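You operate a simulated robot arm through the tools that you are given. There is no shell and no other tool. Be economical: measure what you need, move in short steps, check, and stop when the job is done.

Carry out the task below with a simulated two-armed robot. There is one attempt and no reset: what you move stays moved.

Task
Carry the blue seed tray under the peg board and press its holes.
Fine: roll the grey trolley against the wall bench and brake it before the tray is lifted; board up again; the green seed tray, its cover and other controls of the wall bench stay.

Only the result counts: the job must be done as asked and must still hold three seconds after the hand-in. Knocking over, shifting, dropping, spilling or breaking anything else fails it. A push-on lid holds only when it is set on centred and level and pressed home; a screw cap is set on level and turned clockwise until tight.

Robot
Two 6-joint arms with two-finger parallel grippers on one trunk, on a base that drives. Base frame: it is fixed to the floor where the robot stands at the start and does not move with it; the origin is under the middle of the robot, x ahead of it, y to its left, z up; the surface under the hand at the start is at about z = 773. Readings come in mm, degrees, newtons and seconds.
The left shoulder is at the start at [60, 187, 1197], the right one opposite. With the tool pointing down near the work surface each hand reaches from about 100 to 580 mm from the robot's upright axis, wherever it stands, measured 20 degrees to its own side. Places, roughly: base under the peg board [0, -600, 800]; dial below the grey heat mat [-1000, -1100, 700]; dial below the orange heat mat [-500, -700, 700]; green valve handle [-400, -800, 900]; grey trolley [500, -300, 500]; peg board [100, -800, 1000]; red lever [200, -200, 700]; switch below the grey heat mat [-1200, -1200, 700]; switch below the orange heat mat [-700, -900, 700]; switch beside the grow lamp plate [-1400, -1400, 700]. Payload 1.57 kg a hand.
The tool frame of a hand sits at the grasp point between the pads (the TCP): z along the fingers, y along the line on which they close. The tips reach 30 mm beyond it. The gripper opens to 110 mm. The fingers are 24 mm wide and 12 mm thick; the gripper's body (48 by 112 mm) begins 78 mm behind the TCP.
Orientation is that of the tool frame in the base frame, as [roll, pitch, yaw] about the fixed x, y, z axes, in that order (R = Rz(yaw) Ry(pitch) Rx(roll)). With the fingers straight down and closing along the base's y, the tool's x points along the base's -x, its y along +y and its z along -z.

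Tools
- The arms move only by the tool drive_tool. It takes "left_rows", "right_rows" or both (then of equal length, played together; a hand with none holds still); each is a list of rows, each a list of 7 numbers: the shift along the tool's x, y, z in mm, then the turn, a rotation vector about the tool's x, y, z in degrees, then the gripper command, from -1 (shut) to 1 (fully open), values between in proportion. In form: [[x, y, z, ax, ay, az, claw], ...]. A call has 1 to 8 rows; each row shifts and turns the commanded pose from where the row before left it, along the tool's axes as they then stand. Rows are played at 5 a second. More than 50 mm and 8.6 degrees between two rows, or a gripper value outside its range, and nothing of the call is played. A pose out of reach is approached as far as the arm can. The call stops where the force on the tool passes 80 N (or 10 N more than at its start, if that is more) or the arm is blocked; 0.2 s more then pass. The fingers move at their own pace (about 153 mm/s each) and stop on an object; they squeeze with about 43 N. The grip force told is the motor's: it shows also when the fingers shut on nothing. Time passes only in rows, and 0.2 s behind the last, so rows that do not move let the fingers close. It gives the time, the measured TCP pose, the force on the tool (base axes), the opening and the grip force at its end, in the units of the frame above (readings bear some noise), with the torque about the TCP (base axes, N m) and any sound that the robot's microphone picked up.
- Cameras (640 x 400 px; columns grow to the right, rows downward): "scene" is now at [-4.4, -55.3, 1737.2]; the picture's right is [-0.70, -0.71, -0.00], its down [-0.54, 0.54, -0.64] and it looks along [0.46, -0.45, -0.77] (base axes); focal length 260 px, centre (320, 200). "left" rides on the left gripper at [70, -16, -141] in its tool frame; the picture's right is [0.23, 0.97, 0.00], its down [-0.85, 0.20, -0.48] and it looks along [-0.47, 0.11, 0.88] (tool axes); focal length 222 px, centre (320, 200). "right" rides on the right gripper at [70, 16, -141] in its tool frame; the picture's right is [-0.23, 0.97, 0.00], its down [-0.86, -0.20, -0.48] and it looks along [-0.47, -0.11, 0.88] (tool axes); focal length 222 px, centre (320, 200). There is no depth. A picture from a camera that has moved, and an enlarged one, comes with that camera's place and axes in the base frame and with its lens.
- grab_frame(camera): a new picture of that camera. No time passes.
- slide_trunk(by): slides the trunk up (or, below 0, down) by that many mm; the arms and the scene camera ride with it, the base frame stays. It gives what a move gives, with no picture.
- roll_base(legs): drives the robot by 1 to 6 legs, each [ahead, left, turn to the left] in mm, mm and degrees, along the robot's own axes; the way and the turn of a leg run together, so that a leg with both is an arc; at most 1500 mm and 180 degrees a leg. The arms and the cameras ride along, it lands a little off, and it stops where it bumps. It gives what a move gives.
- head_to(pan, tilt): turns the head with the scene camera to pan (to the left, within 86 degrees either way) and tilt (down, from -29 to 69), counted from straight ahead of the robot. It gives what a move gives.
- close_up(camera, box): a new picture of the part [left, top, right, bottom] of that camera's present view, enlarged. No time passes.
- sign_off(): hands the job in; it is judged then, once.

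Go step by step. Nothing tells you exact positions but the pictures and the camera data: compare them with the known pose of the tool, close in by small moves and look again before you grip or let go. The budget is 120 turns and 88 pictures, counting those below and the enlarged ones. Unless the task says otherwise, let go and move clear before handing in, and close with one line.

The tools are called after "Emit:" as a command line: name --argument value ..., lists and objects as JSON in quotes. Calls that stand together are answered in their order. drive_tool: Moves the arms, as the interface text tells. Its arguments: {"type":"object","properties":{"left_rows":{"type":"array"},"right_rows":{"type":"array"}},"required":[]} The other tools are called the same way: slide_trunk (by) slides the trunk up or down; roll_base (legs) drives the base; head_to (pan, tilt) turns the head that bears the scene camera; grab_frame (camera) takes a picture; close_up (camera, box) takes an enlarged picture of a part of a camera's view; sign_off () hands the job in.

At the start:

```text
time_s: 0.0
left_eef_pos: [403.1, -46.7, 1396.0]
left_tcp_rot: [180.0, 0.1, 180.0]
left_contact_force: [0.8, 0.1, -0.4]
left_torque: [0.0, -0.02, 0.02]
left_grip_width: 110.0
left_grip_force: 0.1
right_eef_pos: [273.4, -380.2, 1440.5]
right_tcp_rot: [-180.0, 0.0, -179.9]
right_contact_force: [0.1, -0.2, 0.0]
right_torque: [-0.03, -0.01, 0.02]
right_grip_width: 110.1
right_grip_force: 0.1
trunk travel left (down, up): [-825.0, 165.0]
robot x, y, heading: [-3.7, -2.2, -0.1]
head pan, tilt: [-44.8, 50.0]
```

scene: 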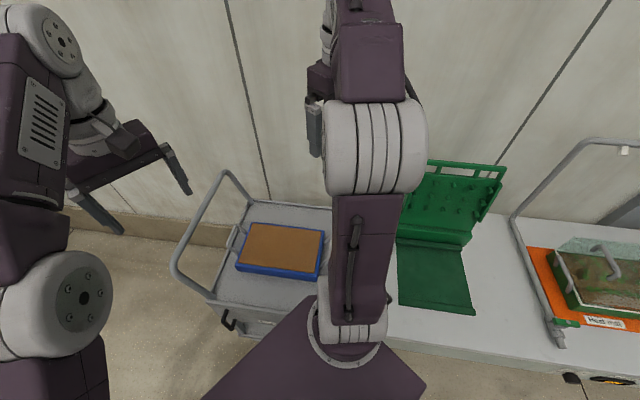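
right: 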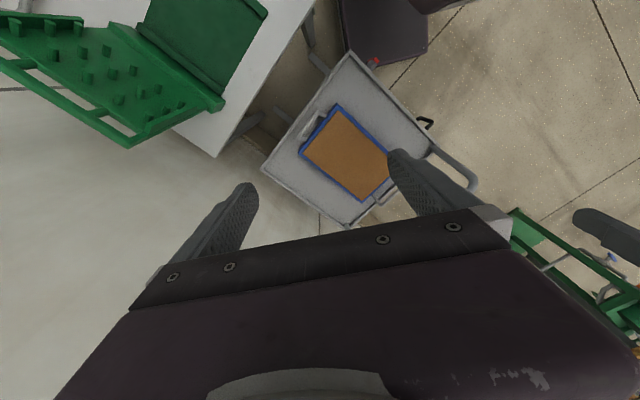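
left: 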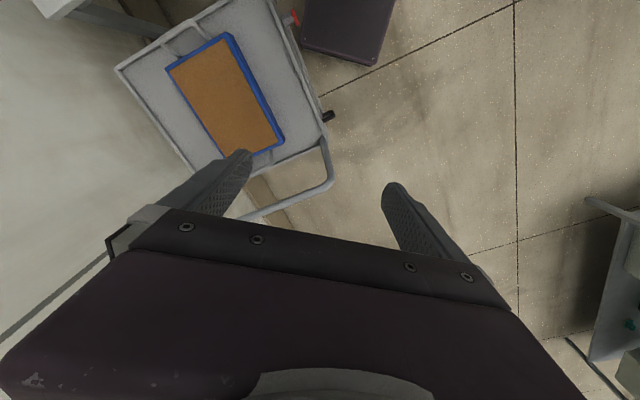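

I see the blue tray on a grey trolley ahead and to the right, and the green peg board on the wall bench to the right. First I look around with the head.

Emit:
head_to --pan -75 --tilt 45

Emit:
grab_frame --camera "scene"

Emit:
close_up --camera "right" --box '[200, 0, 520, 240]'

Emit:
close_up --camera "left" --box '[80, 0, 400, 240]'

```text
time_s: 0.9
left_eef_pos: [403.5, -48.4, 1396.3]
left_tcp_rot: [-180.0, 0.2, -180.0]
left_contact_force: [0.5, -0.4, 0.3]
left_torque: [0.04, -0.01, -0.01]
left_grip_width: 110.2
left_grip_force: 0.1
right_eef_pos: [272.9, -379.9, 1439.1]
right_tcp_rot: [-179.9, 0.0, -180.0]
right_contact_force: [0.3, -0.2, -0.5]
right_torque: [0.02, 0.02, 0.0]
right_grip_width: 110.0
right_grip_force: 0.1
trunk travel left (down, up): [-825.0, 165.0]
robot x, y, heading: [-0.4, 2.8, 0.2]
head pan, tilt: [-75.0, 45.0]
```

```text
84 pictures are left
camera scene: at [-37.9, -79.3, 1744.2], right [-0.97, -0.26, 0.0], down [-0.18, 0.68, -0.71], along [0.18, -0.68, -0.71], focal length 260 px, centre (320, 200)
```

scene: 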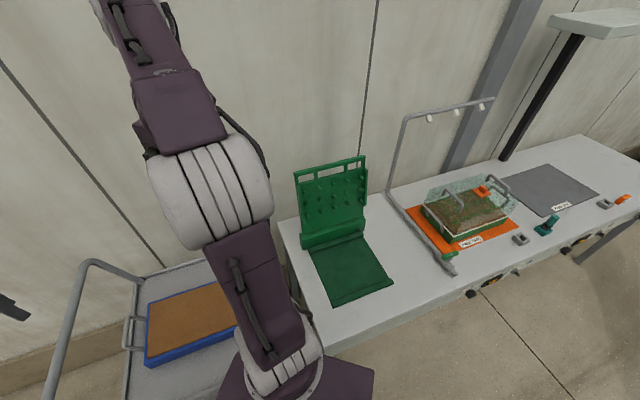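

```text
1.67 times, centred on (360, 120) of right
camera zoom: at [204.2, -364.2, 1581.9], right [0.23, 0.97, 0.0], down [0.86, -0.2, 0.48], along [0.47, -0.11, -0.88], focal length 370 px, centre (253, 333)
```

zoom: 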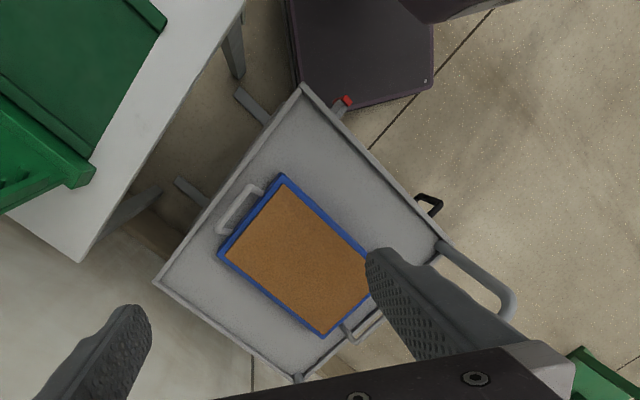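

```text
1.67 times, centred on (240, 120) of left
camera zoom: at [333.8, -62.2, 1536.5], right [-0.23, 0.97, 0.0], down [0.85, 0.2, 0.48], along [0.47, 0.11, -0.88], focal length 370 px, centre (453, 333)
```

zoom: 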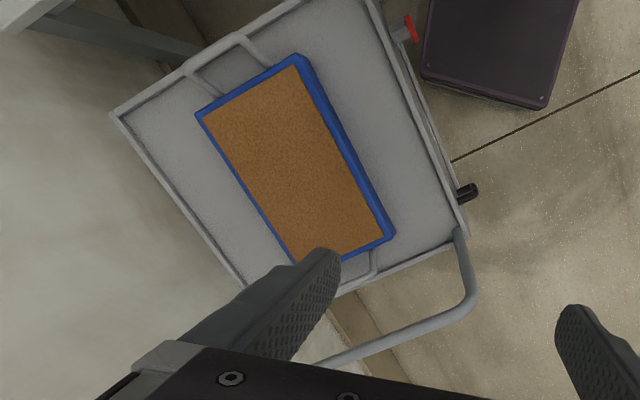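

The trolley deck is at about z 770, with its bench-side edge about 150 mm short of the bench end. I check the surroundings before driving.

Emit:
head_to --pan 40 --tilt 50

Emit:
grab_frame --camera "scene"

Emit:
head_to --pan -20 --tilt 55

Emit:
grab_frame --camera "scene"

```text
time_s: 2.9
left_eef_pos: [402.5, -48.1, 1395.4]
left_tcp_rot: [180.0, 0.0, 180.0]
left_contact_force: [0.5, 0.5, -0.1]
left_torque: [0.02, -0.06, 0.0]
left_grip_width: 110.1
left_grip_force: 0.0
right_eef_pos: [274.4, -379.9, 1441.3]
right_tcp_rot: [180.0, 0.1, -180.0]
right_contact_force: [0.6, -0.3, -1.0]
right_torque: [-0.01, -0.01, 0.01]
right_grip_width: 110.3
right_grip_force: 0.2
trunk travel left (down, up): [-825.0, 165.0]
robot x, y, heading: [-1.3, 0.7, 0.0]
head pan, tilt: [40.0, 50.0]
```

```text
81 pictures are left
camera scene: at [0.0, 48.5, 1737.3], right [0.64, -0.77, 0.0], down [-0.59, -0.49, -0.64], along [0.49, 0.41, -0.77], focal length 260 px, centre (320, 200)
```

scene: 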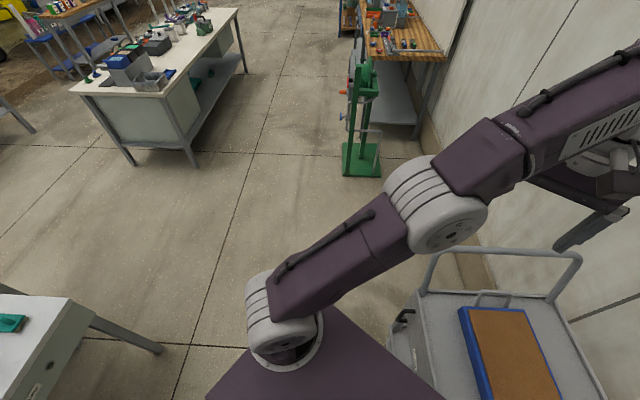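

```text
time_s: 4.2
left_eef_pos: [403.0, -47.2, 1395.7]
left_tcp_rot: [-179.9, 0.1, 180.0]
left_contact_force: [0.7, 0.4, 0.5]
left_torque: [0.02, 0.01, -0.01]
left_grip_width: 109.8
left_grip_force: 0.0
right_eef_pos: [274.4, -380.8, 1440.4]
right_tcp_rot: [180.0, 0.1, -180.0]
right_contact_force: [0.1, -0.5, -0.7]
right_torque: [0.01, 0.03, 0.0]
right_grip_width: 109.9
right_grip_force: 0.1
trunk travel left (down, up): [-825.0, 165.0]
robot x, y, heading: [1.6, 1.6, -0.1]
head pan, tilt: [-20.0, 55.0]
```

```text
80 pictures are left
camera scene: at [8.8, -25.5, 1730.8], right [-0.34, -0.94, 0.0], down [-0.77, 0.28, -0.57], along [0.54, -0.2, -0.82], focal length 260 px, centre (320, 200)
```

scene: 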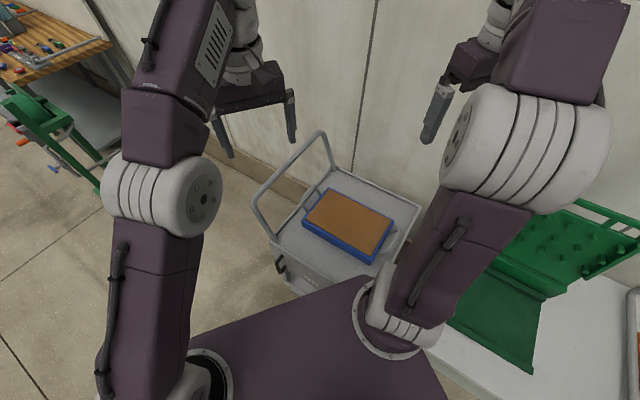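

Plenty of free floor behind me. I back off a little from the trolley and bench, and turn to face the wall (heading about -53°) so that trolley is ahead-left and the bench ahead-right.

Emit:
roll_base --legs '[[-60, 80, 0], [0, 0, -53]]'

Emit:
head_to --pan 0 --tilt 45

Emit:
grab_frame --camera "scene"

Emit:
grab_frame --camera "left"

Emit:
grab_frame --camera "right"

```text
time_s: 7.7
left_eef_pos: [149.6, -270.2, 1396.8]
left_tcp_rot: [-179.9, 0.1, 127.7]
left_contact_force: [0.0, 0.4, 0.4]
left_torque: [-0.01, -0.02, -0.02]
left_grip_width: 110.1
left_grip_force: 0.0
right_eef_pos: [-194.5, -369.5, 1439.8]
right_tcp_rot: [-180.0, 0.0, 127.7]
right_contact_force: [-0.1, -0.7, -1.3]
right_torque: [-0.05, 0.04, -0.02]
right_grip_width: 109.8
right_grip_force: 0.0
trunk travel left (down, up): [-825.0, 165.0]
robot x, y, heading: [-60.5, 80.0, -52.7]
head pan, tilt: [-20.0, 55.0]
```

```text
time_s: 8.5
left_eef_pos: [148.8, -269.6, 1396.1]
left_tcp_rot: [180.0, 0.0, 127.6]
left_contact_force: [0.4, 0.7, -0.5]
left_torque: [-0.03, -0.01, 0.01]
left_grip_width: 110.1
left_grip_force: 0.1
right_eef_pos: [-194.8, -370.3, 1440.3]
right_tcp_rot: [-180.0, 0.0, 127.6]
right_contact_force: [-0.2, -0.6, 0.8]
right_torque: [0.02, -0.01, -0.02]
right_grip_width: 109.9
right_grip_force: 0.0
trunk travel left (down, up): [-825.0, 165.0]
robot x, y, heading: [-63.1, 80.8, -52.5]
head pan, tilt: [0.0, 45.0]
```

```text
79 pictures are left
camera scene: at [-46.5, 60.8, 1744.1], right [-0.79, -0.61, 0.0], down [-0.43, 0.56, -0.71], along [0.43, -0.56, -0.71], focal length 260 px, centre (320, 200)
```

scene: 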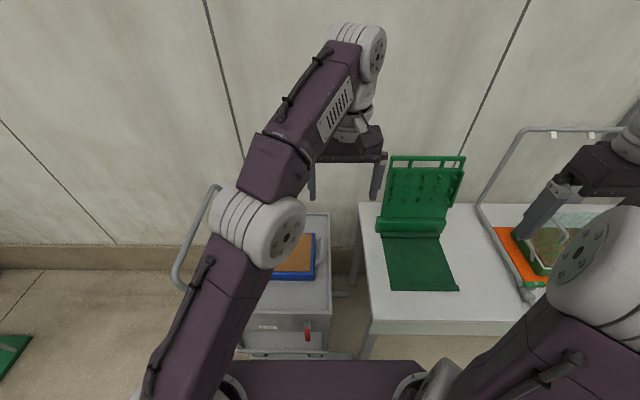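

```text
78 pictures are left
camera left: at [93.7, -223.0, 1536.5], right [0.63, 0.77, 0.0], down [0.68, -0.55, 0.48], along [0.37, -0.3, -0.88], focal length 222 px, centre (320, 200)
```

left: 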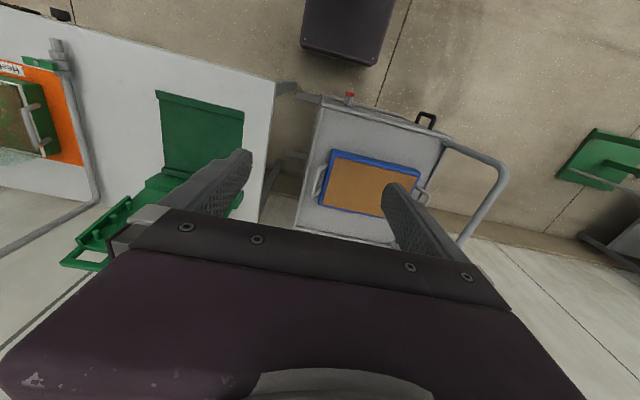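

```text
77 pictures are left
camera right: at [-223.8, -305.2, 1581.9], right [0.91, 0.41, 0.0], down [0.36, -0.8, 0.48], along [0.2, -0.44, -0.88], focal length 222 px, centre (320, 200)
```

right: 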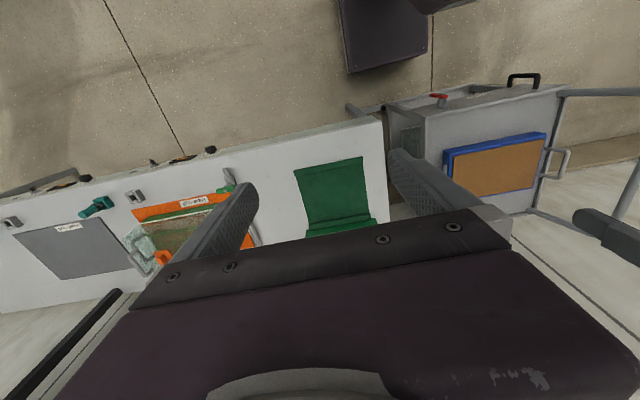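

Emit:
close_up --camera "left" --box '[240, 60, 520, 260]'

Emit:
close_up --camera "scene" --box '[160, 180, 480, 380]'

Emit:
close_up --camera "right" --box '[320, 60, 600, 235]'

```text
2.00 times, centred on (380, 160) of left
camera zoom: at [93.7, -223.0, 1536.5], right [0.63, 0.77, 0.0], down [0.68, -0.55, 0.48], along [0.37, -0.3, -0.88], focal length 444 px, centre (200, 280)
```

zoom: 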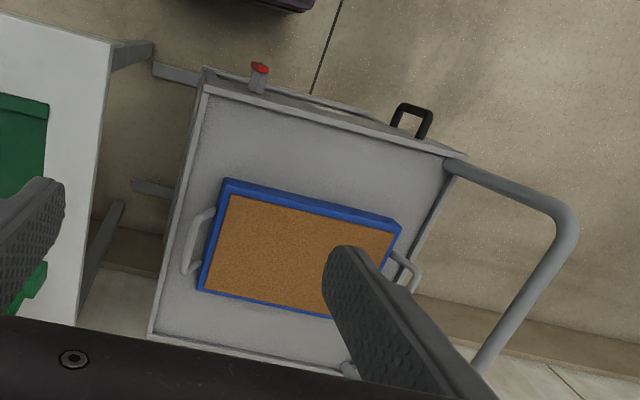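

```text
2.00 times, centred on (320, 280) of scene
camera zoom: at [-46.5, 60.8, 1744.1], right [-0.79, -0.61, 0.0], down [-0.43, 0.56, -0.71], along [0.43, -0.56, -0.71], focal length 520 px, centre (320, 40)
```

zoom: 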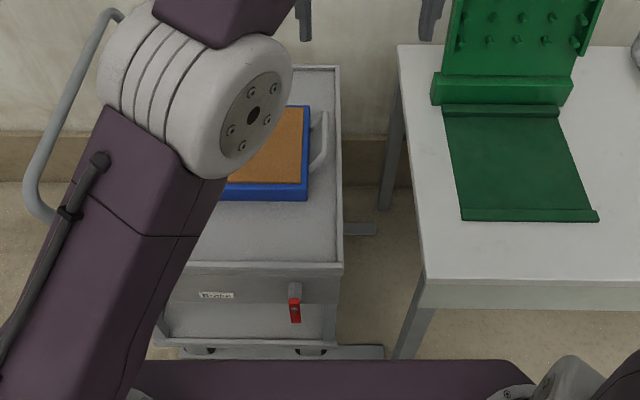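

```text
2.29 times, centred on (460, 148) of right
camera zoom: at [-223.8, -305.2, 1581.9], right [0.91, 0.41, 0.0], down [0.36, -0.8, 0.48], along [0.2, -0.44, -0.88], focal length 508 px, centre (0, 320)
```

zoom: 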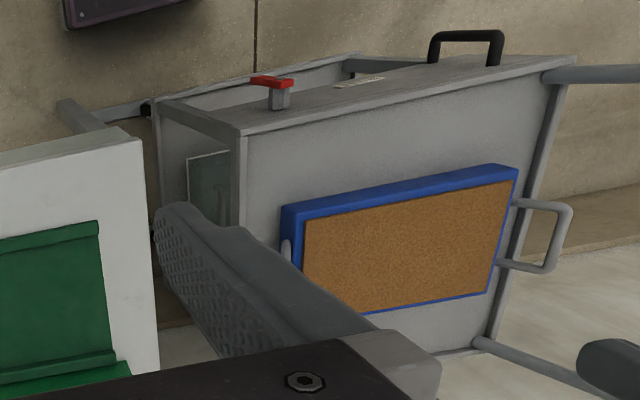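

The red brake lever hangs on the trolley's front apron, and the push hoop's top bar is at about z 955 on the far side from the bench. I drive to the left and ahead so the left hand can grip the hoop.

Emit:
roll_base --legs '[[0, 250, 0], [120, 0, 0]]'

Emit:
drive_tool --left_rows '[[-20, 45, 0, 0, 0, 0, 1], [-20, 45, 0, 0, 0, 0, 1], [-20, 45, 0, 0, 0, 0, 1], [-20, 45, 0, 0, 0, 0, 1], [-20, 45, 0, 0, 0, 0, 1], [0, 40, 20, 0, 0, 0, 1], [0, 0, 49, 0, 0, 0, 1], [0, 0, 49, 0, 0, 0, 1]]'

Emit:
grab_frame --camera "left"

Emit:
grab_frame --camera "scene"

```text
time_s: 11.2
left_eef_pos: [420.1, -210.0, 1398.3]
left_tcp_rot: [-179.9, 0.2, 127.7]
left_contact_force: [-1.0, 0.1, -0.1]
left_torque: [-0.01, 0.0, 0.03]
left_grip_width: 109.8
left_grip_force: 0.1
right_eef_pos: [78.3, -311.8, 1440.7]
right_tcp_rot: [-180.0, 0.1, 127.7]
right_contact_force: [0.8, 0.5, 0.8]
right_torque: [-0.04, 0.01, 0.02]
right_grip_width: 109.9
right_grip_force: 0.1
trunk travel left (down, up): [-825.0, 165.0]
robot x, y, heading: [215.1, 134.9, -52.2]
head pan, tilt: [0.0, 45.0]
```

```text
time_s: 13.0
left_eef_pos: [683.2, -114.5, 1268.7]
left_tcp_rot: [-180.0, 0.2, 127.7]
left_contact_force: [0.1, 0.1, -0.2]
left_torque: [0.02, -0.02, 0.02]
left_grip_width: 110.2
left_grip_force: 0.1
left hand out of reach, approached as far as the arm can: row 4, 5
right_eef_pos: [80.6, -314.1, 1441.2]
right_tcp_rot: [180.0, 0.0, 127.7]
right_contact_force: [1.0, -0.3, 0.1]
right_torque: [-0.01, -0.02, -0.02]
right_grip_width: 109.8
right_grip_force: 0.1
trunk travel left (down, up): [-825.0, 165.0]
robot x, y, heading: [215.0, 137.2, -52.1]
head pan, tilt: [0.0, 45.0]
```

```text
73 pictures are left
camera left: at [628.4, -68.5, 1408.8], right [0.63, 0.78, 0.0], down [0.68, -0.55, 0.48], along [0.37, -0.31, -0.88], focal length 222 px, centre (320, 200)
```

left: 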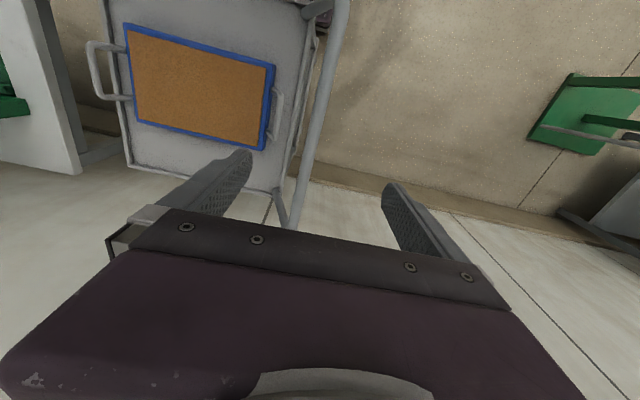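

```text
72 pictures are left
camera scene: at [227.4, 116.8, 1744.2], right [-0.79, -0.61, 0.0], down [-0.43, 0.56, -0.71], along [0.43, -0.56, -0.71], focal length 260 px, centre (320, 200)
```

scene: 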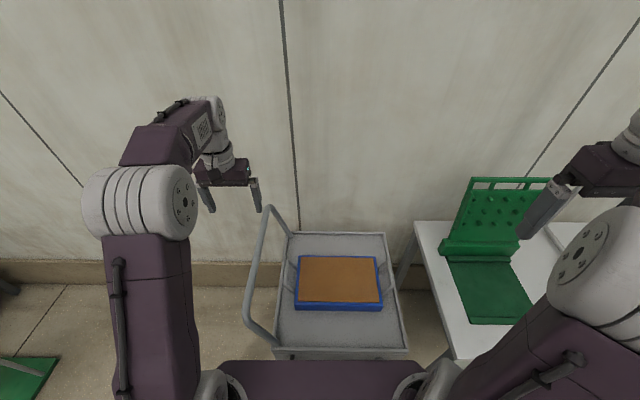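

The hoop's top bar lies almost exactly under the left hand (n offset about 6 mm). I descend to straddle it.

Emit:
drive_tool --left_rows '[[0, -5, 48, 0, 0, 0, 1], [0, 0, 48, 0, 0, 0, 1], [0, 0, 48, 0, 0, 0, 1], [0, 0, 48, 0, 0, 0, 1], [0, 0, 40, 0, 0, 0, 1], [0, 0, 30, 0, 0, 0, 1]]'

Emit:
grab_frame --camera "left"

Emit:
grab_frame --camera "scene"

```text
time_s: 14.4
left_eef_pos: [679.0, -117.8, 1002.7]
left_tcp_rot: [-180.0, 0.1, 127.8]
left_contact_force: [-0.8, -0.1, 0.1]
left_torque: [0.01, 0.0, -0.02]
left_grip_width: 110.4
left_grip_force: 0.0
right_eef_pos: [79.0, -313.0, 1442.1]
right_tcp_rot: [180.0, 0.0, 127.7]
right_contact_force: [-0.4, 0.6, 0.2]
right_torque: [0.02, 0.01, 0.02]
right_grip_width: 110.1
right_grip_force: 0.0
trunk travel left (down, up): [-825.0, 165.0]
robot x, y, heading: [213.6, 134.7, -52.2]
head pan, tilt: [0.0, 45.0]
```

```text
71 pictures are left
camera left: at [623.5, -71.9, 1143.3], right [0.63, 0.78, 0.0], down [0.68, -0.55, 0.48], along [0.37, -0.3, -0.88], focal length 222 px, centre (320, 200)
```

left: 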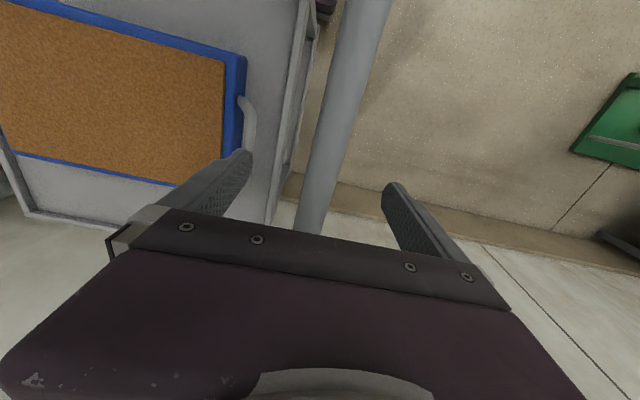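

```text
70 pictures are left
camera scene: at [227.6, 117.2, 1744.2], right [-0.79, -0.61, 0.0], down [-0.43, 0.56, -0.71], along [0.43, -0.56, -0.71], focal length 260 px, centre (320, 200)
```

scene: 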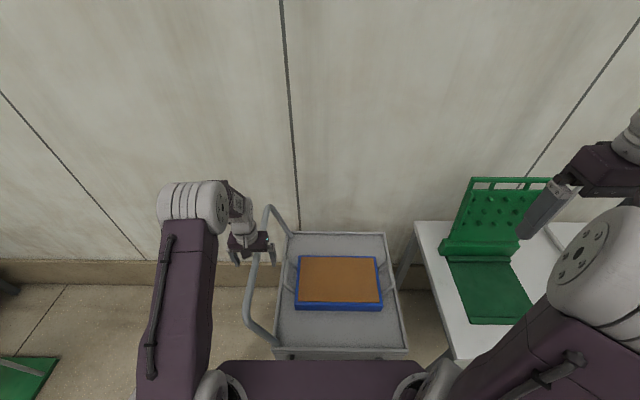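

The bar is between the fingers. I descend the rest and close.

Emit:
drive_tool --left_rows '[[0, 0, 25, 0, 0, 0, 1], [0, 0, 22, 0, 0, 0, 1], [0, 0, 0, 0, 0, 0, -1], [0, 0, 0, 0, 0, 0, -1], [0, 0, 0, 0, 0, 0, -1]]'

Emit:
grab_frame --camera "left"

```text
time_s: 15.6
left_eef_pos: [677.9, -120.0, 955.1]
left_tcp_rot: [-180.0, 0.2, 127.4]
left_contact_force: [-5.7, -2.7, -6.8]
left_torque: [-0.77, -0.71, -1.0]
left_grip_width: 23.9
left_grip_force: 35.7
right_eef_pos: [78.1, -314.0, 1439.8]
right_tcp_rot: [180.0, 0.0, 127.6]
right_contact_force: [-0.2, 0.2, 0.0]
right_torque: [0.0, 0.02, -0.03]
right_grip_width: 110.0
right_grip_force: 0.0
trunk travel left (down, up): [-825.0, 165.0]
robot x, y, heading: [208.5, 138.2, -52.3]
head pan, tilt: [0.0, 45.0]
```

```text
69 pictures are left
camera left: at [622.9, -73.4, 1095.9], right [0.63, 0.77, 0.0], down [0.68, -0.56, 0.48], along [0.37, -0.3, -0.88], focal length 222 px, centre (320, 200)
```

left: 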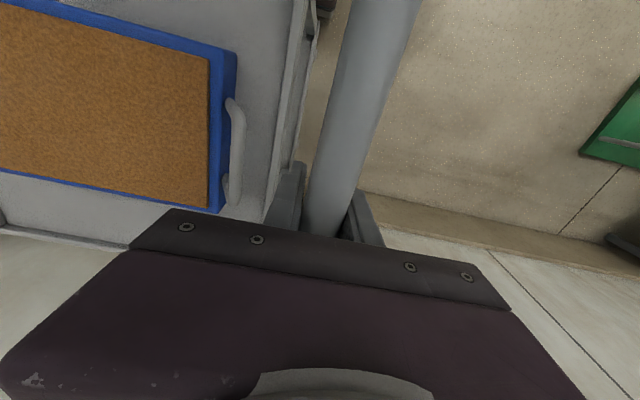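

The bar is gripped (24 mm). I push the trolley toward the bench in small rows.

Emit:
drive_tool --left_rows '[[0, -15, 0, 0, 0, 0, -1], [0, -15, 0, 0, 0, 0, -1], [0, -15, 0, 0, 0, 0, -1], [0, -15, 0, 0, 0, 0, -1]]'

Emit:
grab_frame --camera "scene"

```text
time_s: 16.6
left_eef_pos: [631.2, -154.7, 955.4]
left_tcp_rot: [-179.9, -0.1, 127.5]
left_contact_force: [0.6, 5.1, -20.7]
left_torque: [-0.18, 0.2, -0.99]
left_grip_width: 23.9
left_grip_force: 35.7
right_eef_pos: [80.2, -313.9, 1440.8]
right_tcp_rot: [179.9, 0.0, 127.7]
right_contact_force: [0.7, -0.6, -0.2]
right_torque: [0.04, -0.01, -0.01]
right_grip_width: 110.2
right_grip_force: 0.0
trunk travel left (down, up): [-825.0, 165.0]
robot x, y, heading: [211.5, 139.5, -52.3]
head pan, tilt: [0.0, 45.0]
```

```text
68 pictures are left
camera scene: at [228.7, 116.1, 1744.0], right [-0.79, -0.61, 0.0], down [-0.43, 0.56, -0.71], along [0.43, -0.56, -0.71], focal length 260 px, centre (320, 200)
```

scene: 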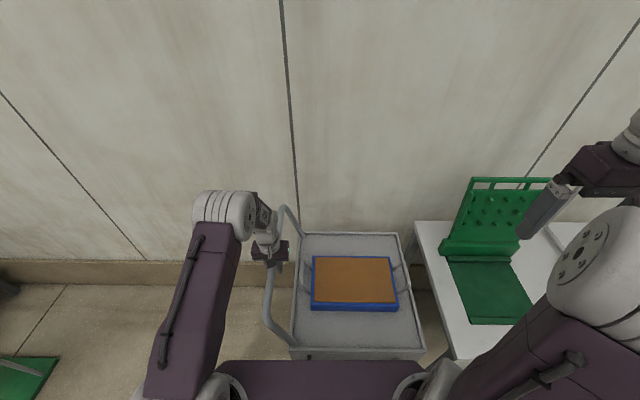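

It rolls well; about 90 mm remain. I continue.

Emit:
drive_tool --left_rows '[[0, -15, 0, 0, 0, 0, -1], [0, -15, 0, 0, 0, 0, -1], [0, -15, 0, 0, 0, 0, -1], [0, -10, 0, 0, 0, 0, -1], [0, -8, 0, 0, 0, 0, -1], [0, -6, 0, 0, 0, 0, -1]]'

Emit:
close_up --camera "scene" --box '[240, 200, 560, 400]'

```text
time_s: 18.0
left_eef_pos: [575.6, -195.7, 956.8]
left_tcp_rot: [-179.8, 0.0, 127.7]
left_contact_force: [-5.8, 11.0, -25.9]
left_torque: [-0.16, -0.03, -0.92]
left_grip_width: 24.1
left_grip_force: 36.1
right_eef_pos: [79.5, -314.4, 1441.0]
right_tcp_rot: [-180.0, -0.1, 127.7]
right_contact_force: [-0.3, -0.4, 0.4]
right_torque: [0.04, -0.03, 0.02]
right_grip_width: 109.8
right_grip_force: 0.0
trunk travel left (down, up): [-825.0, 165.0]
robot x, y, heading: [207.6, 134.2, -52.2]
head pan, tilt: [0.0, 45.0]
```

```text
2.00 times, centred on (400, 300) of scene
camera zoom: at [227.8, 117.3, 1744.1], right [-0.79, -0.61, 0.0], down [-0.43, 0.56, -0.71], along [0.43, -0.56, -0.71], focal length 520 px, centre (160, 0)
```

zoom: 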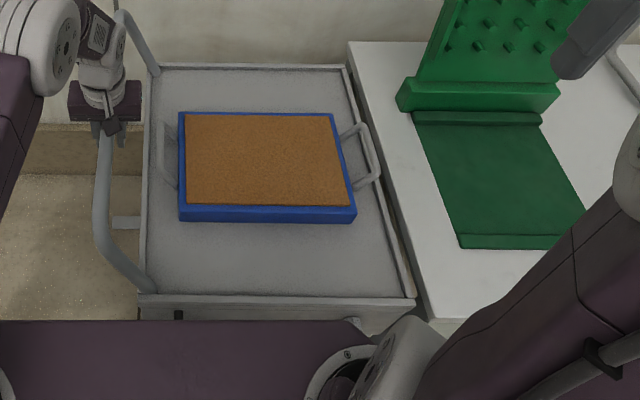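

About 20–25 mm remain; I go on in fine rows until contact.

Emit:
drive_tool --left_rows '[[0, -5, 0, 0, 0, 0, -1], [0, -5, 0, 0, 0, 0, -1], [0, -5, 0, 0, 0, 0, -1], [0, -5, 0, 0, 0, 0, -1], [0, -5, 0, 0, 0, 0, -1], [0, -3, 0, 0, 0, 0, -1], [0, -3, 0, 0, 0, 0, -1]]'

Emit:
close_up --camera "scene" --box '[240, 200, 560, 400]'

```text
time_s: 19.4
left_eef_pos: [574.0, -197.8, 956.3]
left_tcp_rot: [179.6, -0.4, 128.3]
left_contact_force: [59.1, 42.3, 10.2]
left_torque: [-1.7, 1.77, -0.86]
left_grip_width: 24.9
left_grip_force: 36.4
right_eef_pos: [92.4, -305.9, 1443.7]
right_tcp_rot: [-179.5, 0.0, 128.1]
right_contact_force: [0.3, 0.0, -0.3]
right_torque: [0.06, -0.07, -0.01]
right_grip_width: 109.8
right_grip_force: 0.0
trunk travel left (down, up): [-825.0, 165.0]
robot x, y, heading: [213.0, 138.4, -51.8]
head pan, tilt: [0.0, 45.0]
stopped in row 6 (left hand): the force on the tool passed its limit at 82 N (the readings are from after the stop); the commanded pose is now the measured one
```

```text
2.00 times, centred on (400, 300) of scene
camera zoom: at [238.5, 127.3, 1744.5], right [-0.79, -0.62, 0.01], down [-0.44, 0.55, -0.71], along [0.43, -0.56, -0.71], focal length 520 px, centre (160, 0)
```

zoom: 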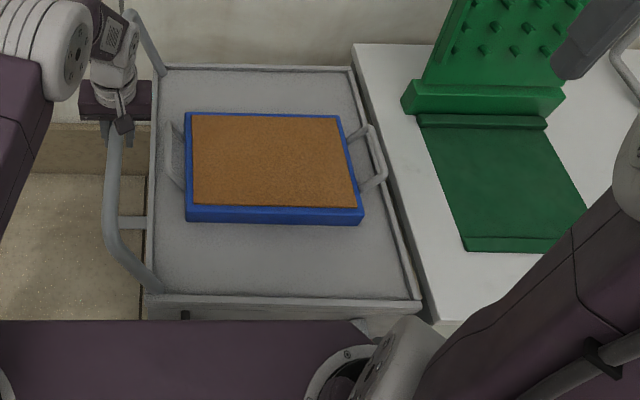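

The trolley met a stop. I check closely whether the deck is flush to the bench.

Emit:
close_up --camera "scene" --box '[380, 280, 500, 370]'

Emit:
grab_frame --camera "right"

```text
4.44 times, centred on (440, 325) of scene
camera zoom: at [238.5, 127.3, 1744.5], right [-0.79, -0.62, 0.01], down [-0.44, 0.55, -0.71], along [0.43, -0.56, -0.71], focal length 1155 px, centre (-213, -356)
```

zoom: 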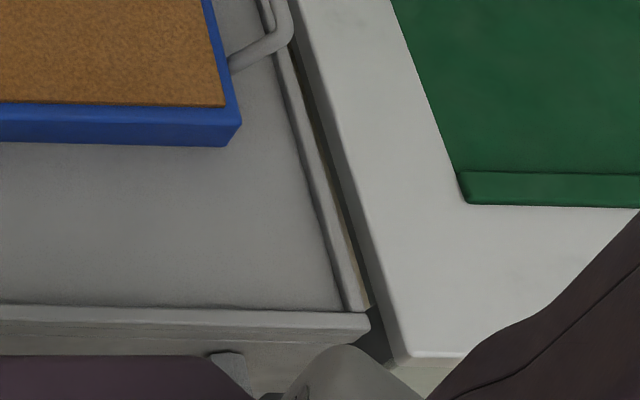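

```text
64 pictures are left
camera right: at [62.8, -240.9, 1585.3], right [0.91, 0.42, -0.01], down [0.37, -0.79, 0.48], along [0.2, -0.44, -0.88], focal length 222 px, centre (320, 200)
```

right: 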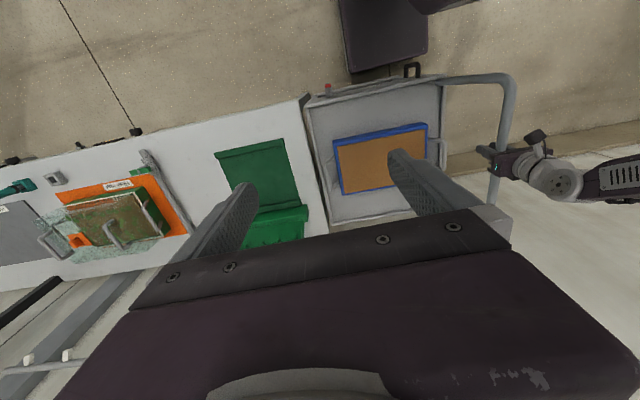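

Emit:
close_up --camera "right" --box '[280, 70, 460, 240]'

```text
2.35 times, centred on (370, 155) of right
camera zoom: at [62.8, -240.9, 1585.3], right [0.91, 0.42, -0.01], down [0.37, -0.79, 0.48], along [0.2, -0.44, -0.88], focal length 523 px, centre (202, 306)
```

zoom: 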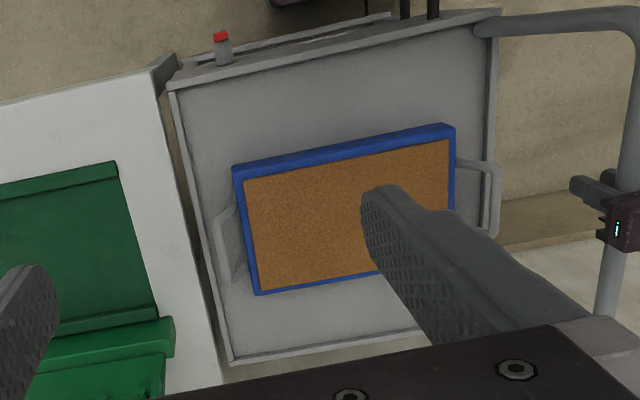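

There still seems to be a gap of about 20 mm. I bring the right hand's camera over the gap for a closer look.

Emit:
drive_tool --right_rows '[[0, -40, 45, 0, 0, 0, 1], [0, -40, 45, 0, 0, 0, 1], [0, 0, 48, 0, 0, 0, 1], [0, 0, 48, 0, 0, 0, 1], [0, 0, 48, 0, 0, 0, 1], [0, 0, 48, 0, 0, 0, 1]]'

Emit:
grab_frame --camera "right"

```text
refused: row 1 steps farther than a row can; nothing moved
```

```text
62 pictures are left
camera right: at [62.8, -240.9, 1585.3], right [0.91, 0.42, -0.01], down [0.37, -0.79, 0.48], along [0.2, -0.44, -0.88], focal length 222 px, centre (320, 200)
```

right: 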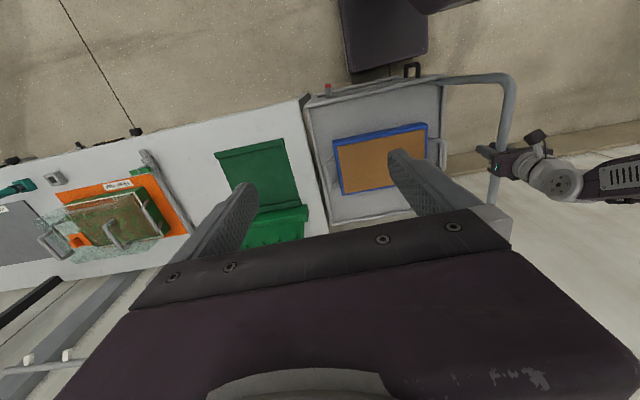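

Emit:
drive_tool --right_rows '[[0, -40, 25, 0, 0, 0, 1], [0, -40, 25, 0, 0, 0, 1], [0, 0, 48, 0, 0, 0, 1], [0, 0, 48, 0, 0, 0, 1], [0, 0, 48, 0, 0, 0, 1], [0, 0, 48, 0, 0, 0, 1], [0, 0, 48, 0, 0, 0, 1]]'

Emit:
grab_frame --camera "right"

```text
time_s: 21.0
left_eef_pos: [574.5, -198.5, 956.4]
left_tcp_rot: [-180.0, -0.1, 128.0]
left_contact_force: [56.2, 48.2, 6.6]
left_torque: [-1.64, 1.93, -0.83]
left_grip_width: 25.8
left_grip_force: 37.0
right_eef_pos: [27.3, -354.2, 1155.2]
right_tcp_rot: [-179.4, 0.1, 127.8]
right_contact_force: [-0.6, 0.1, -0.5]
right_torque: [0.0, 0.01, 0.0]
right_grip_width: 110.2
right_grip_force: 0.0
trunk travel left (down, up): [-825.0, 165.0]
robot x, y, heading: [212.9, 134.4, -52.2]
head pan, tilt: [0.0, 45.0]
```

```text
61 pictures are left
camera right: at [-1.7, -287.8, 1295.9], right [0.91, 0.42, -0.01], down [0.37, -0.79, 0.48], along [0.19, -0.44, -0.88], focal length 222 px, centre (320, 200)
```

right: 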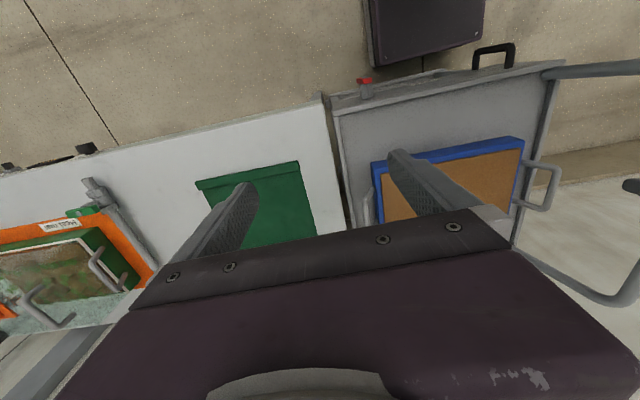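

Emit:
close_up --camera "right" --box '[300, 70, 400, 220]'

```text
2.67 times, centred on (350, 145) of right
camera zoom: at [-1.7, -287.8, 1295.9], right [0.91, 0.42, -0.01], down [0.37, -0.79, 0.48], along [0.19, -0.44, -0.88], focal length 592 px, centre (240, 347)
```

zoom: 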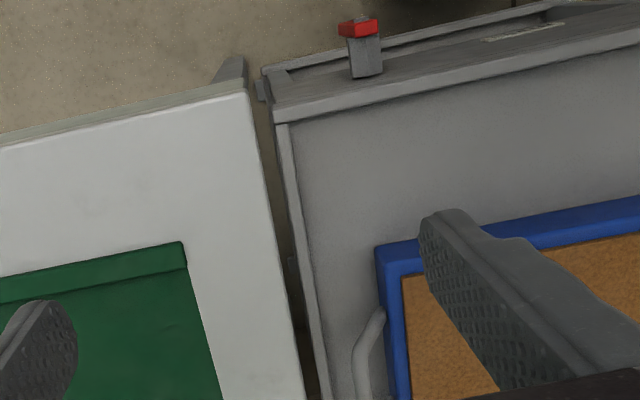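

The trolley carries small bumper blocks which now touch the bench end, so it is seated against the bench and parallel. While the left hand holds it there, I bring the right hand back and tilt it to look at the brake lever and its label.

Emit:
drive_tool --right_rows '[[40, 25, 0, 0, 0, 0, 1], [40, 25, 0, 0, 0, 0, 1], [40, 25, 0, 0, 0, 0, 1], [35, 30, 0, 0, 0, 0, 1], [0, 0, 48, 0, 0, 0, 1], [0, 0, 48, 0, 0, 0, 1], [0, 0, 48, 0, 0, 0, 1], [0, 0, 48, 0, 0, 0, 1]]'

Emit:
drive_tool --right_rows '[[0, 0, 0, 0, -8, 0, 1], [0, 0, 0, 0, -8, 0, 1], [0, 0, 0, 0, -8, 0, 1], [0, 0, 0, 0, -8, 0, 1], [0, 0, 0, 0, -8, 0, 1]]'

Emit:
grab_frame --camera "right"

```text
time_s: 22.8
left_eef_pos: [573.3, -199.0, 956.2]
left_tcp_rot: [180.0, -0.2, 128.1]
left_contact_force: [53.9, 50.6, 0.1]
left_torque: [-2.1, 1.71, -0.79]
left_grip_width: 25.9
left_grip_force: 36.8
right_eef_pos: [-7.7, -204.2, 973.6]
right_tcp_rot: [-179.2, 0.1, 127.9]
right_contact_force: [0.6, 0.3, 0.9]
right_torque: [0.02, 0.01, 0.0]
right_grip_width: 110.3
right_grip_force: 0.0
right hand out of reach, approached as far as the arm can: row 4, 5, 6
trunk travel left (down, up): [-825.0, 165.0]
robot x, y, heading: [216.1, 136.6, -52.2]
head pan, tilt: [0.0, 45.0]
```

```text
time_s: 24.0
left_eef_pos: [573.6, -199.0, 957.2]
left_tcp_rot: [-179.8, -0.2, 128.0]
left_contact_force: [53.6, 50.1, -2.2]
left_torque: [-2.02, 1.76, -0.78]
left_grip_width: 24.5
left_grip_force: 36.4
right_eef_pos: [-8.2, -203.2, 977.3]
right_tcp_rot: [-179.1, 40.1, 128.3]
right_contact_force: [0.3, -0.4, -0.2]
right_torque: [0.01, 0.03, 0.02]
right_grip_width: 109.8
right_grip_force: 0.1
trunk travel left (down, up): [-825.0, 165.0]
robot x, y, heading: [215.4, 133.6, -52.1]
head pan, tilt: [0.0, 45.0]
```

```text
59 pictures are left
camera right: at [-82.7, -78.6, 1039.5], right [0.88, 0.46, 0.13], down [0.06, -0.39, 0.92], along [0.48, -0.8, -0.37], focal length 222 px, centre (320, 200)
```

right: 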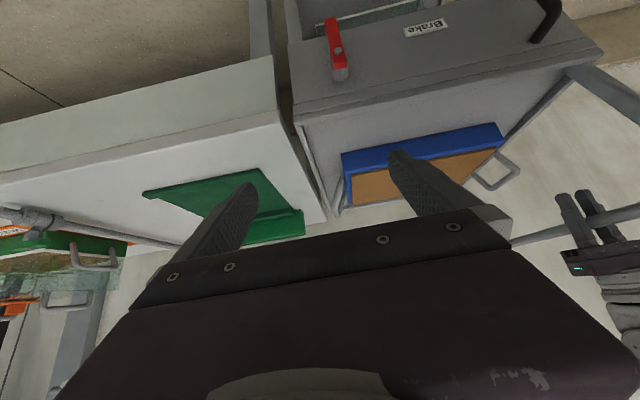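

Emit:
close_up --camera "right" --box '[270, 0, 470, 125]'

```text
3.20 times, centred on (370, 62) of right
camera zoom: at [-82.7, -78.6, 1039.5], right [0.88, 0.46, 0.13], down [0.06, -0.39, 0.92], along [0.48, -0.8, -0.37], focal length 711 px, centre (160, 640)
```

zoom: 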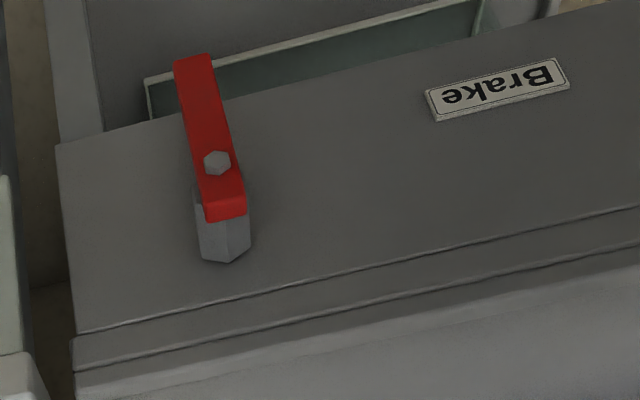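

The brake is a red lever hanging down from a pivot at about z 710 on the apron, turning in the apron's plane. I close the right fingers and bring them down beside the lever, on its bench side.

Emit:
drive_tool --right_rows '[[23, 0, 36, 0, 0, 0, -1], [23, 0, 36, 0, 0, 0, -1], [23, 0, 36, 0, 0, 0, -1], [23, 0, 36, 0, 0, 0, -1], [23, 0, 36, 0, 0, 0, -1], [23, 0, 36, 0, 0, 0, -1]]'

Emit:
grab_frame --camera "right"

```text
time_s: 25.4
left_eef_pos: [573.7, -199.2, 957.1]
left_tcp_rot: [-179.8, -0.2, 128.0]
left_contact_force: [54.6, 48.9, -1.2]
left_torque: [-1.96, 1.83, -0.77]
left_grip_width: 24.5
left_grip_force: 36.1
right_eef_pos: [10.4, -230.1, 720.7]
right_tcp_rot: [-179.1, 40.1, 128.5]
right_contact_force: [0.5, 0.4, -0.2]
right_torque: [-0.01, -0.03, -0.02]
right_grip_width: 0.0
right_grip_force: 20.9
trunk travel left (down, up): [-825.0, 165.0]
robot x, y, heading: [212.6, 137.8, -52.0]
head pan, tilt: [0.0, 45.0]
```

```text
57 pictures are left
camera right: at [-64.3, -105.7, 784.3], right [0.88, 0.46, 0.13], down [0.06, -0.39, 0.92], along [0.48, -0.8, -0.37], focal length 222 px, centre (320, 200)
```

right: 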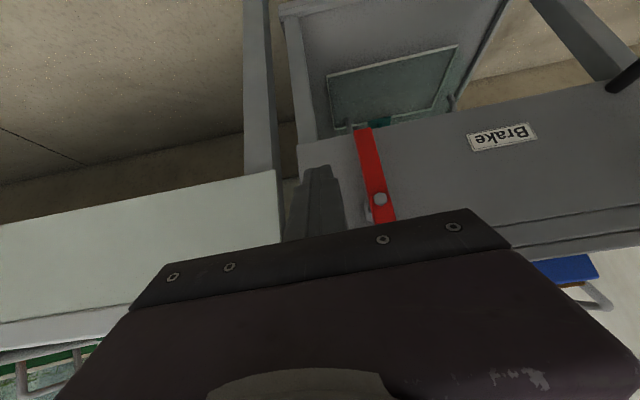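

Lever confirmed: pivot at z≈715, tip at z≈634. I move the closed fingers in beside it and nudge it toward the label side.

Emit:
drive_tool --right_rows '[[-3, 0, 31, 0, 0, 0, -1], [-3, 0, 31, 0, 0, 0, -1], [0, 5, 30, 0, 0, 0, -1], [0, 10, 0, 0, 0, 0, -1], [0, 10, 0, 0, 0, 0, -1], [0, 8, 0, 0, 0, 0, -1]]'

Emit:
grab_frame --camera "right"

```text
time_s: 26.8
left_eef_pos: [573.1, -199.6, 956.9]
left_tcp_rot: [179.9, -0.2, 128.1]
left_contact_force: [56.2, 54.2, -0.8]
left_torque: [-2.83, 1.35, -0.72]
left_grip_width: 29.3
left_grip_force: 38.9
right_eef_pos: [69.1, -265.9, 654.9]
right_tcp_rot: [-178.6, 40.2, 128.5]
right_contact_force: [-15.6, -20.9, -4.7]
right_torque: [0.46, -0.39, 0.02]
right_grip_width: 0.0
right_grip_force: 21.0
trunk travel left (down, up): [-825.0, 165.0]
robot x, y, heading: [216.7, 136.6, -52.0]
head pan, tilt: [0.0, 45.0]
```

```text
56 pictures are left
camera right: at [-4.4, -141.1, 718.8], right [0.88, 0.46, 0.13], down [0.07, -0.38, 0.92], along [0.47, -0.8, -0.37], focal length 222 px, centre (320, 200)
```

right: 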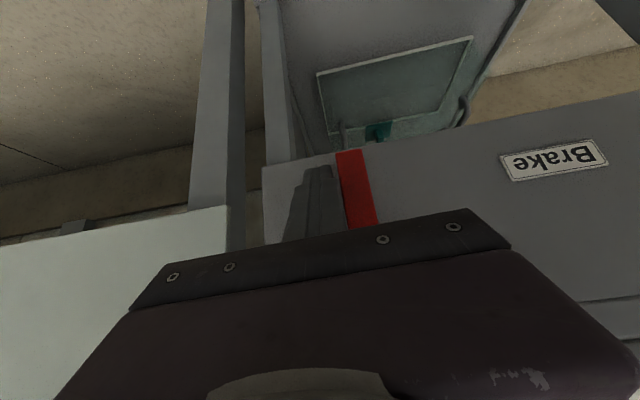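

Resisted with 26 N on this side, so I try the other way (which also presses the trolley to the bench): retract, pass in front, and push from the left.

Emit:
drive_tool --right_rows '[[0, -8, 0, 0, 0, 0, -1], [0, 0, -40, 0, 0, 0, -1], [0, 0, -35, 0, 0, 0, -1], [0, 35, 0, 0, 0, 0, -1], [0, 34, 0, 0, 0, 0, -1], [0, 0, 40, 0, 0, 0, -1], [0, 0, 35, 0, 0, 0, -1], [0, -8, 0, 0, 0, 0, -1]]'

Emit:
grab_frame --camera "right"

```text
time_s: 28.6
left_eef_pos: [574.9, -198.2, 956.7]
left_tcp_rot: [-180.0, -0.2, 128.0]
left_contact_force: [55.2, 49.1, 0.0]
left_torque: [-1.65, 2.05, -0.81]
left_grip_width: 25.1
left_grip_force: 36.5
right_eef_pos: [116.4, -229.7, 653.3]
right_tcp_rot: [-178.9, 40.2, 128.3]
right_contact_force: [0.7, -0.4, 0.4]
right_torque: [0.01, 0.0, -0.02]
right_grip_width: 0.0
right_grip_force: 21.0
trunk travel left (down, up): [-825.0, 165.0]
robot x, y, heading: [213.4, 134.3, -52.2]
head pan, tilt: [0.0, 45.0]
```

```text
55 pictures are left
camera right: at [41.7, -105.4, 717.0], right [0.88, 0.46, 0.13], down [0.06, -0.39, 0.92], along [0.47, -0.8, -0.37], focal length 222 px, centre (320, 200)
```

right: 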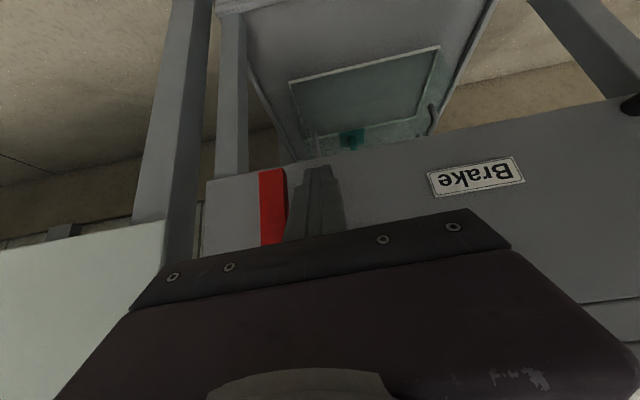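

Now pushing toward the bench side from the lever's left.

Emit:
drive_tool --right_rows '[[0, -10, 0, 0, 0, 0, -1], [0, -8, 0, 0, 0, 0, -1], [0, -8, 0, 0, 0, 0, -1], [0, -8, 0, 0, 0, 0, -1]]'

Emit:
grab_frame --camera "right"

```text
time_s: 29.6
left_eef_pos: [573.5, -199.8, 956.5]
left_tcp_rot: [-179.9, -0.2, 127.9]
left_contact_force: [53.6, 46.6, -0.4]
left_torque: [-1.59, 2.06, -0.82]
left_grip_width: 24.4
left_grip_force: 35.8
right_eef_pos: [89.2, -251.4, 655.9]
right_tcp_rot: [-179.0, 40.1, 128.5]
right_contact_force: [0.4, 4.0, -1.1]
right_torque: [-0.07, -0.01, -0.09]
right_grip_width: 0.0
right_grip_force: 21.1
trunk travel left (down, up): [-825.0, 165.0]
robot x, y, heading: [214.0, 136.0, -52.4]
head pan, tilt: [0.0, 45.0]
```

```text
54 pictures are left
camera right: at [15.3, -126.9, 718.3], right [0.88, 0.46, 0.13], down [0.07, -0.39, 0.92], along [0.48, -0.8, -0.37], focal length 222 px, centre (320, 200)
```

right: 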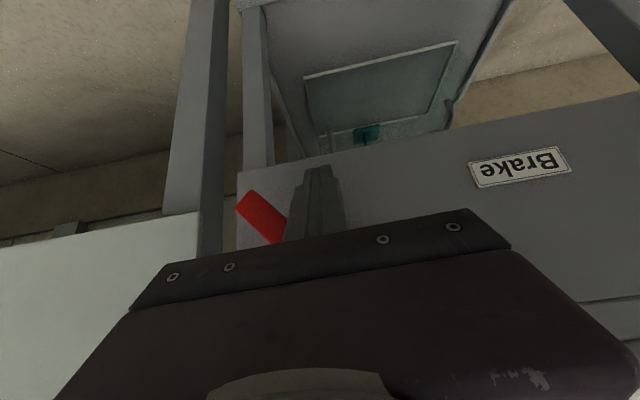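

The lever turns freely this way. I follow its arc on to its stop.

Emit:
drive_tool --right_rows '[[-2, -16, -2, 0, 0, 0, -1], [-6, -18, -7, 0, 0, 0, -1], [-8, -12, -9, 0, 0, 0, -1], [-8, -8, -9, 0, 0, 0, -1], [-5, -3, -6, 0, 0, 0, -1]]'

Emit:
grab_frame --camera "right"

```text
time_s: 30.6
left_eef_pos: [574.6, -197.5, 957.2]
left_tcp_rot: [179.4, -0.4, 128.1]
left_contact_force: [40.6, 24.9, -9.5]
left_torque: [-1.08, 1.31, -0.95]
left_grip_width: 23.9
left_grip_force: 35.8
right_eef_pos: [50.0, -275.6, 682.0]
right_tcp_rot: [179.0, 38.2, 127.4]
right_contact_force: [-13.7, 15.5, -12.3]
right_torque: [-0.3, -0.34, -0.22]
right_grip_width: 0.1
right_grip_force: 21.2
trunk travel left (down, up): [-825.0, 165.0]
robot x, y, heading: [214.4, 136.3, -52.1]
head pan, tilt: [0.0, 45.0]
stopped in row 5 (right hand): the force on the tool passed its limit at 88 N (the readings are from after the stop); the commanded pose is now the measured one
```

```text
53 pictures are left
camera right: at [-25.8, -153.9, 750.2], right [0.87, 0.46, 0.15], down [0.06, -0.43, 0.9], along [0.48, -0.78, -0.4], focal length 222 px, centre (320, 200)
```

right: 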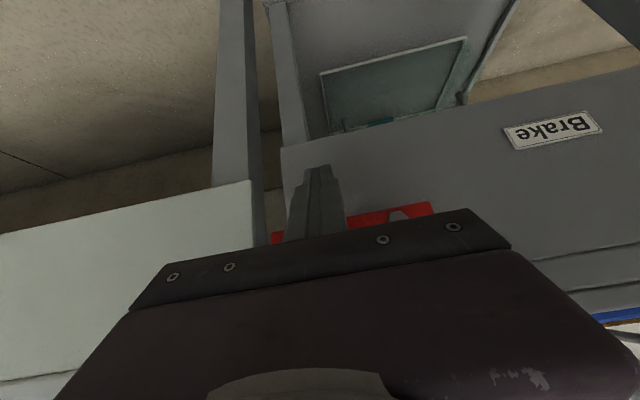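

The lever is horizontal and at its stop — brake on. I retract the right hand and check, then release the left hand.

Emit:
drive_tool --right_rows '[[6, 0, 8, 0, 0, 0, -1], [0, 0, -40, 0, 0, 0, -1], [0, 0, -45, 0, 0, 0, -1], [0, 0, -45, 0, 0, 0, -1]]'

Emit:
grab_frame --camera "right"

```text
time_s: 31.6
left_eef_pos: [574.8, -197.4, 956.5]
left_tcp_rot: [179.6, -0.3, 128.0]
left_contact_force: [34.6, 39.7, -14.9]
left_torque: [-2.04, 1.07, -0.75]
left_grip_width: 24.2
left_grip_force: 36.0
right_eef_pos: [0.1, -210.0, 774.7]
right_tcp_rot: [179.6, 38.6, 127.9]
right_contact_force: [0.8, 0.5, -0.5]
right_torque: [0.01, -0.02, 0.0]
right_grip_width: 0.2
right_grip_force: 21.5
trunk travel left (down, up): [-825.0, 165.0]
robot x, y, heading: [210.8, 134.1, -52.3]
head pan, tilt: [0.0, 45.0]
```

```text
52 pictures are left
camera right: at [-76.0, -87.5, 841.1], right [0.87, 0.46, 0.15], down [0.07, -0.42, 0.91], along [0.48, -0.78, -0.39], focal length 222 px, centre (320, 200)
```

right: 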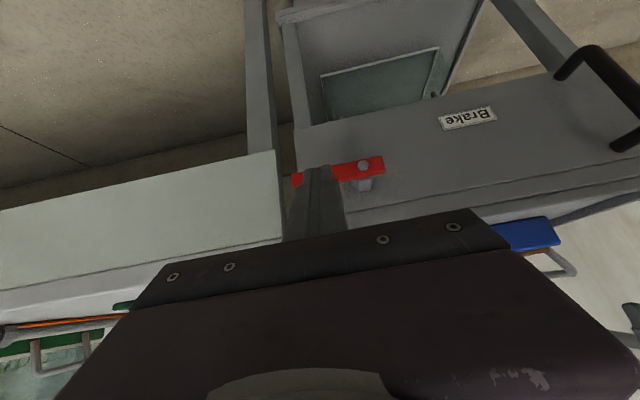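

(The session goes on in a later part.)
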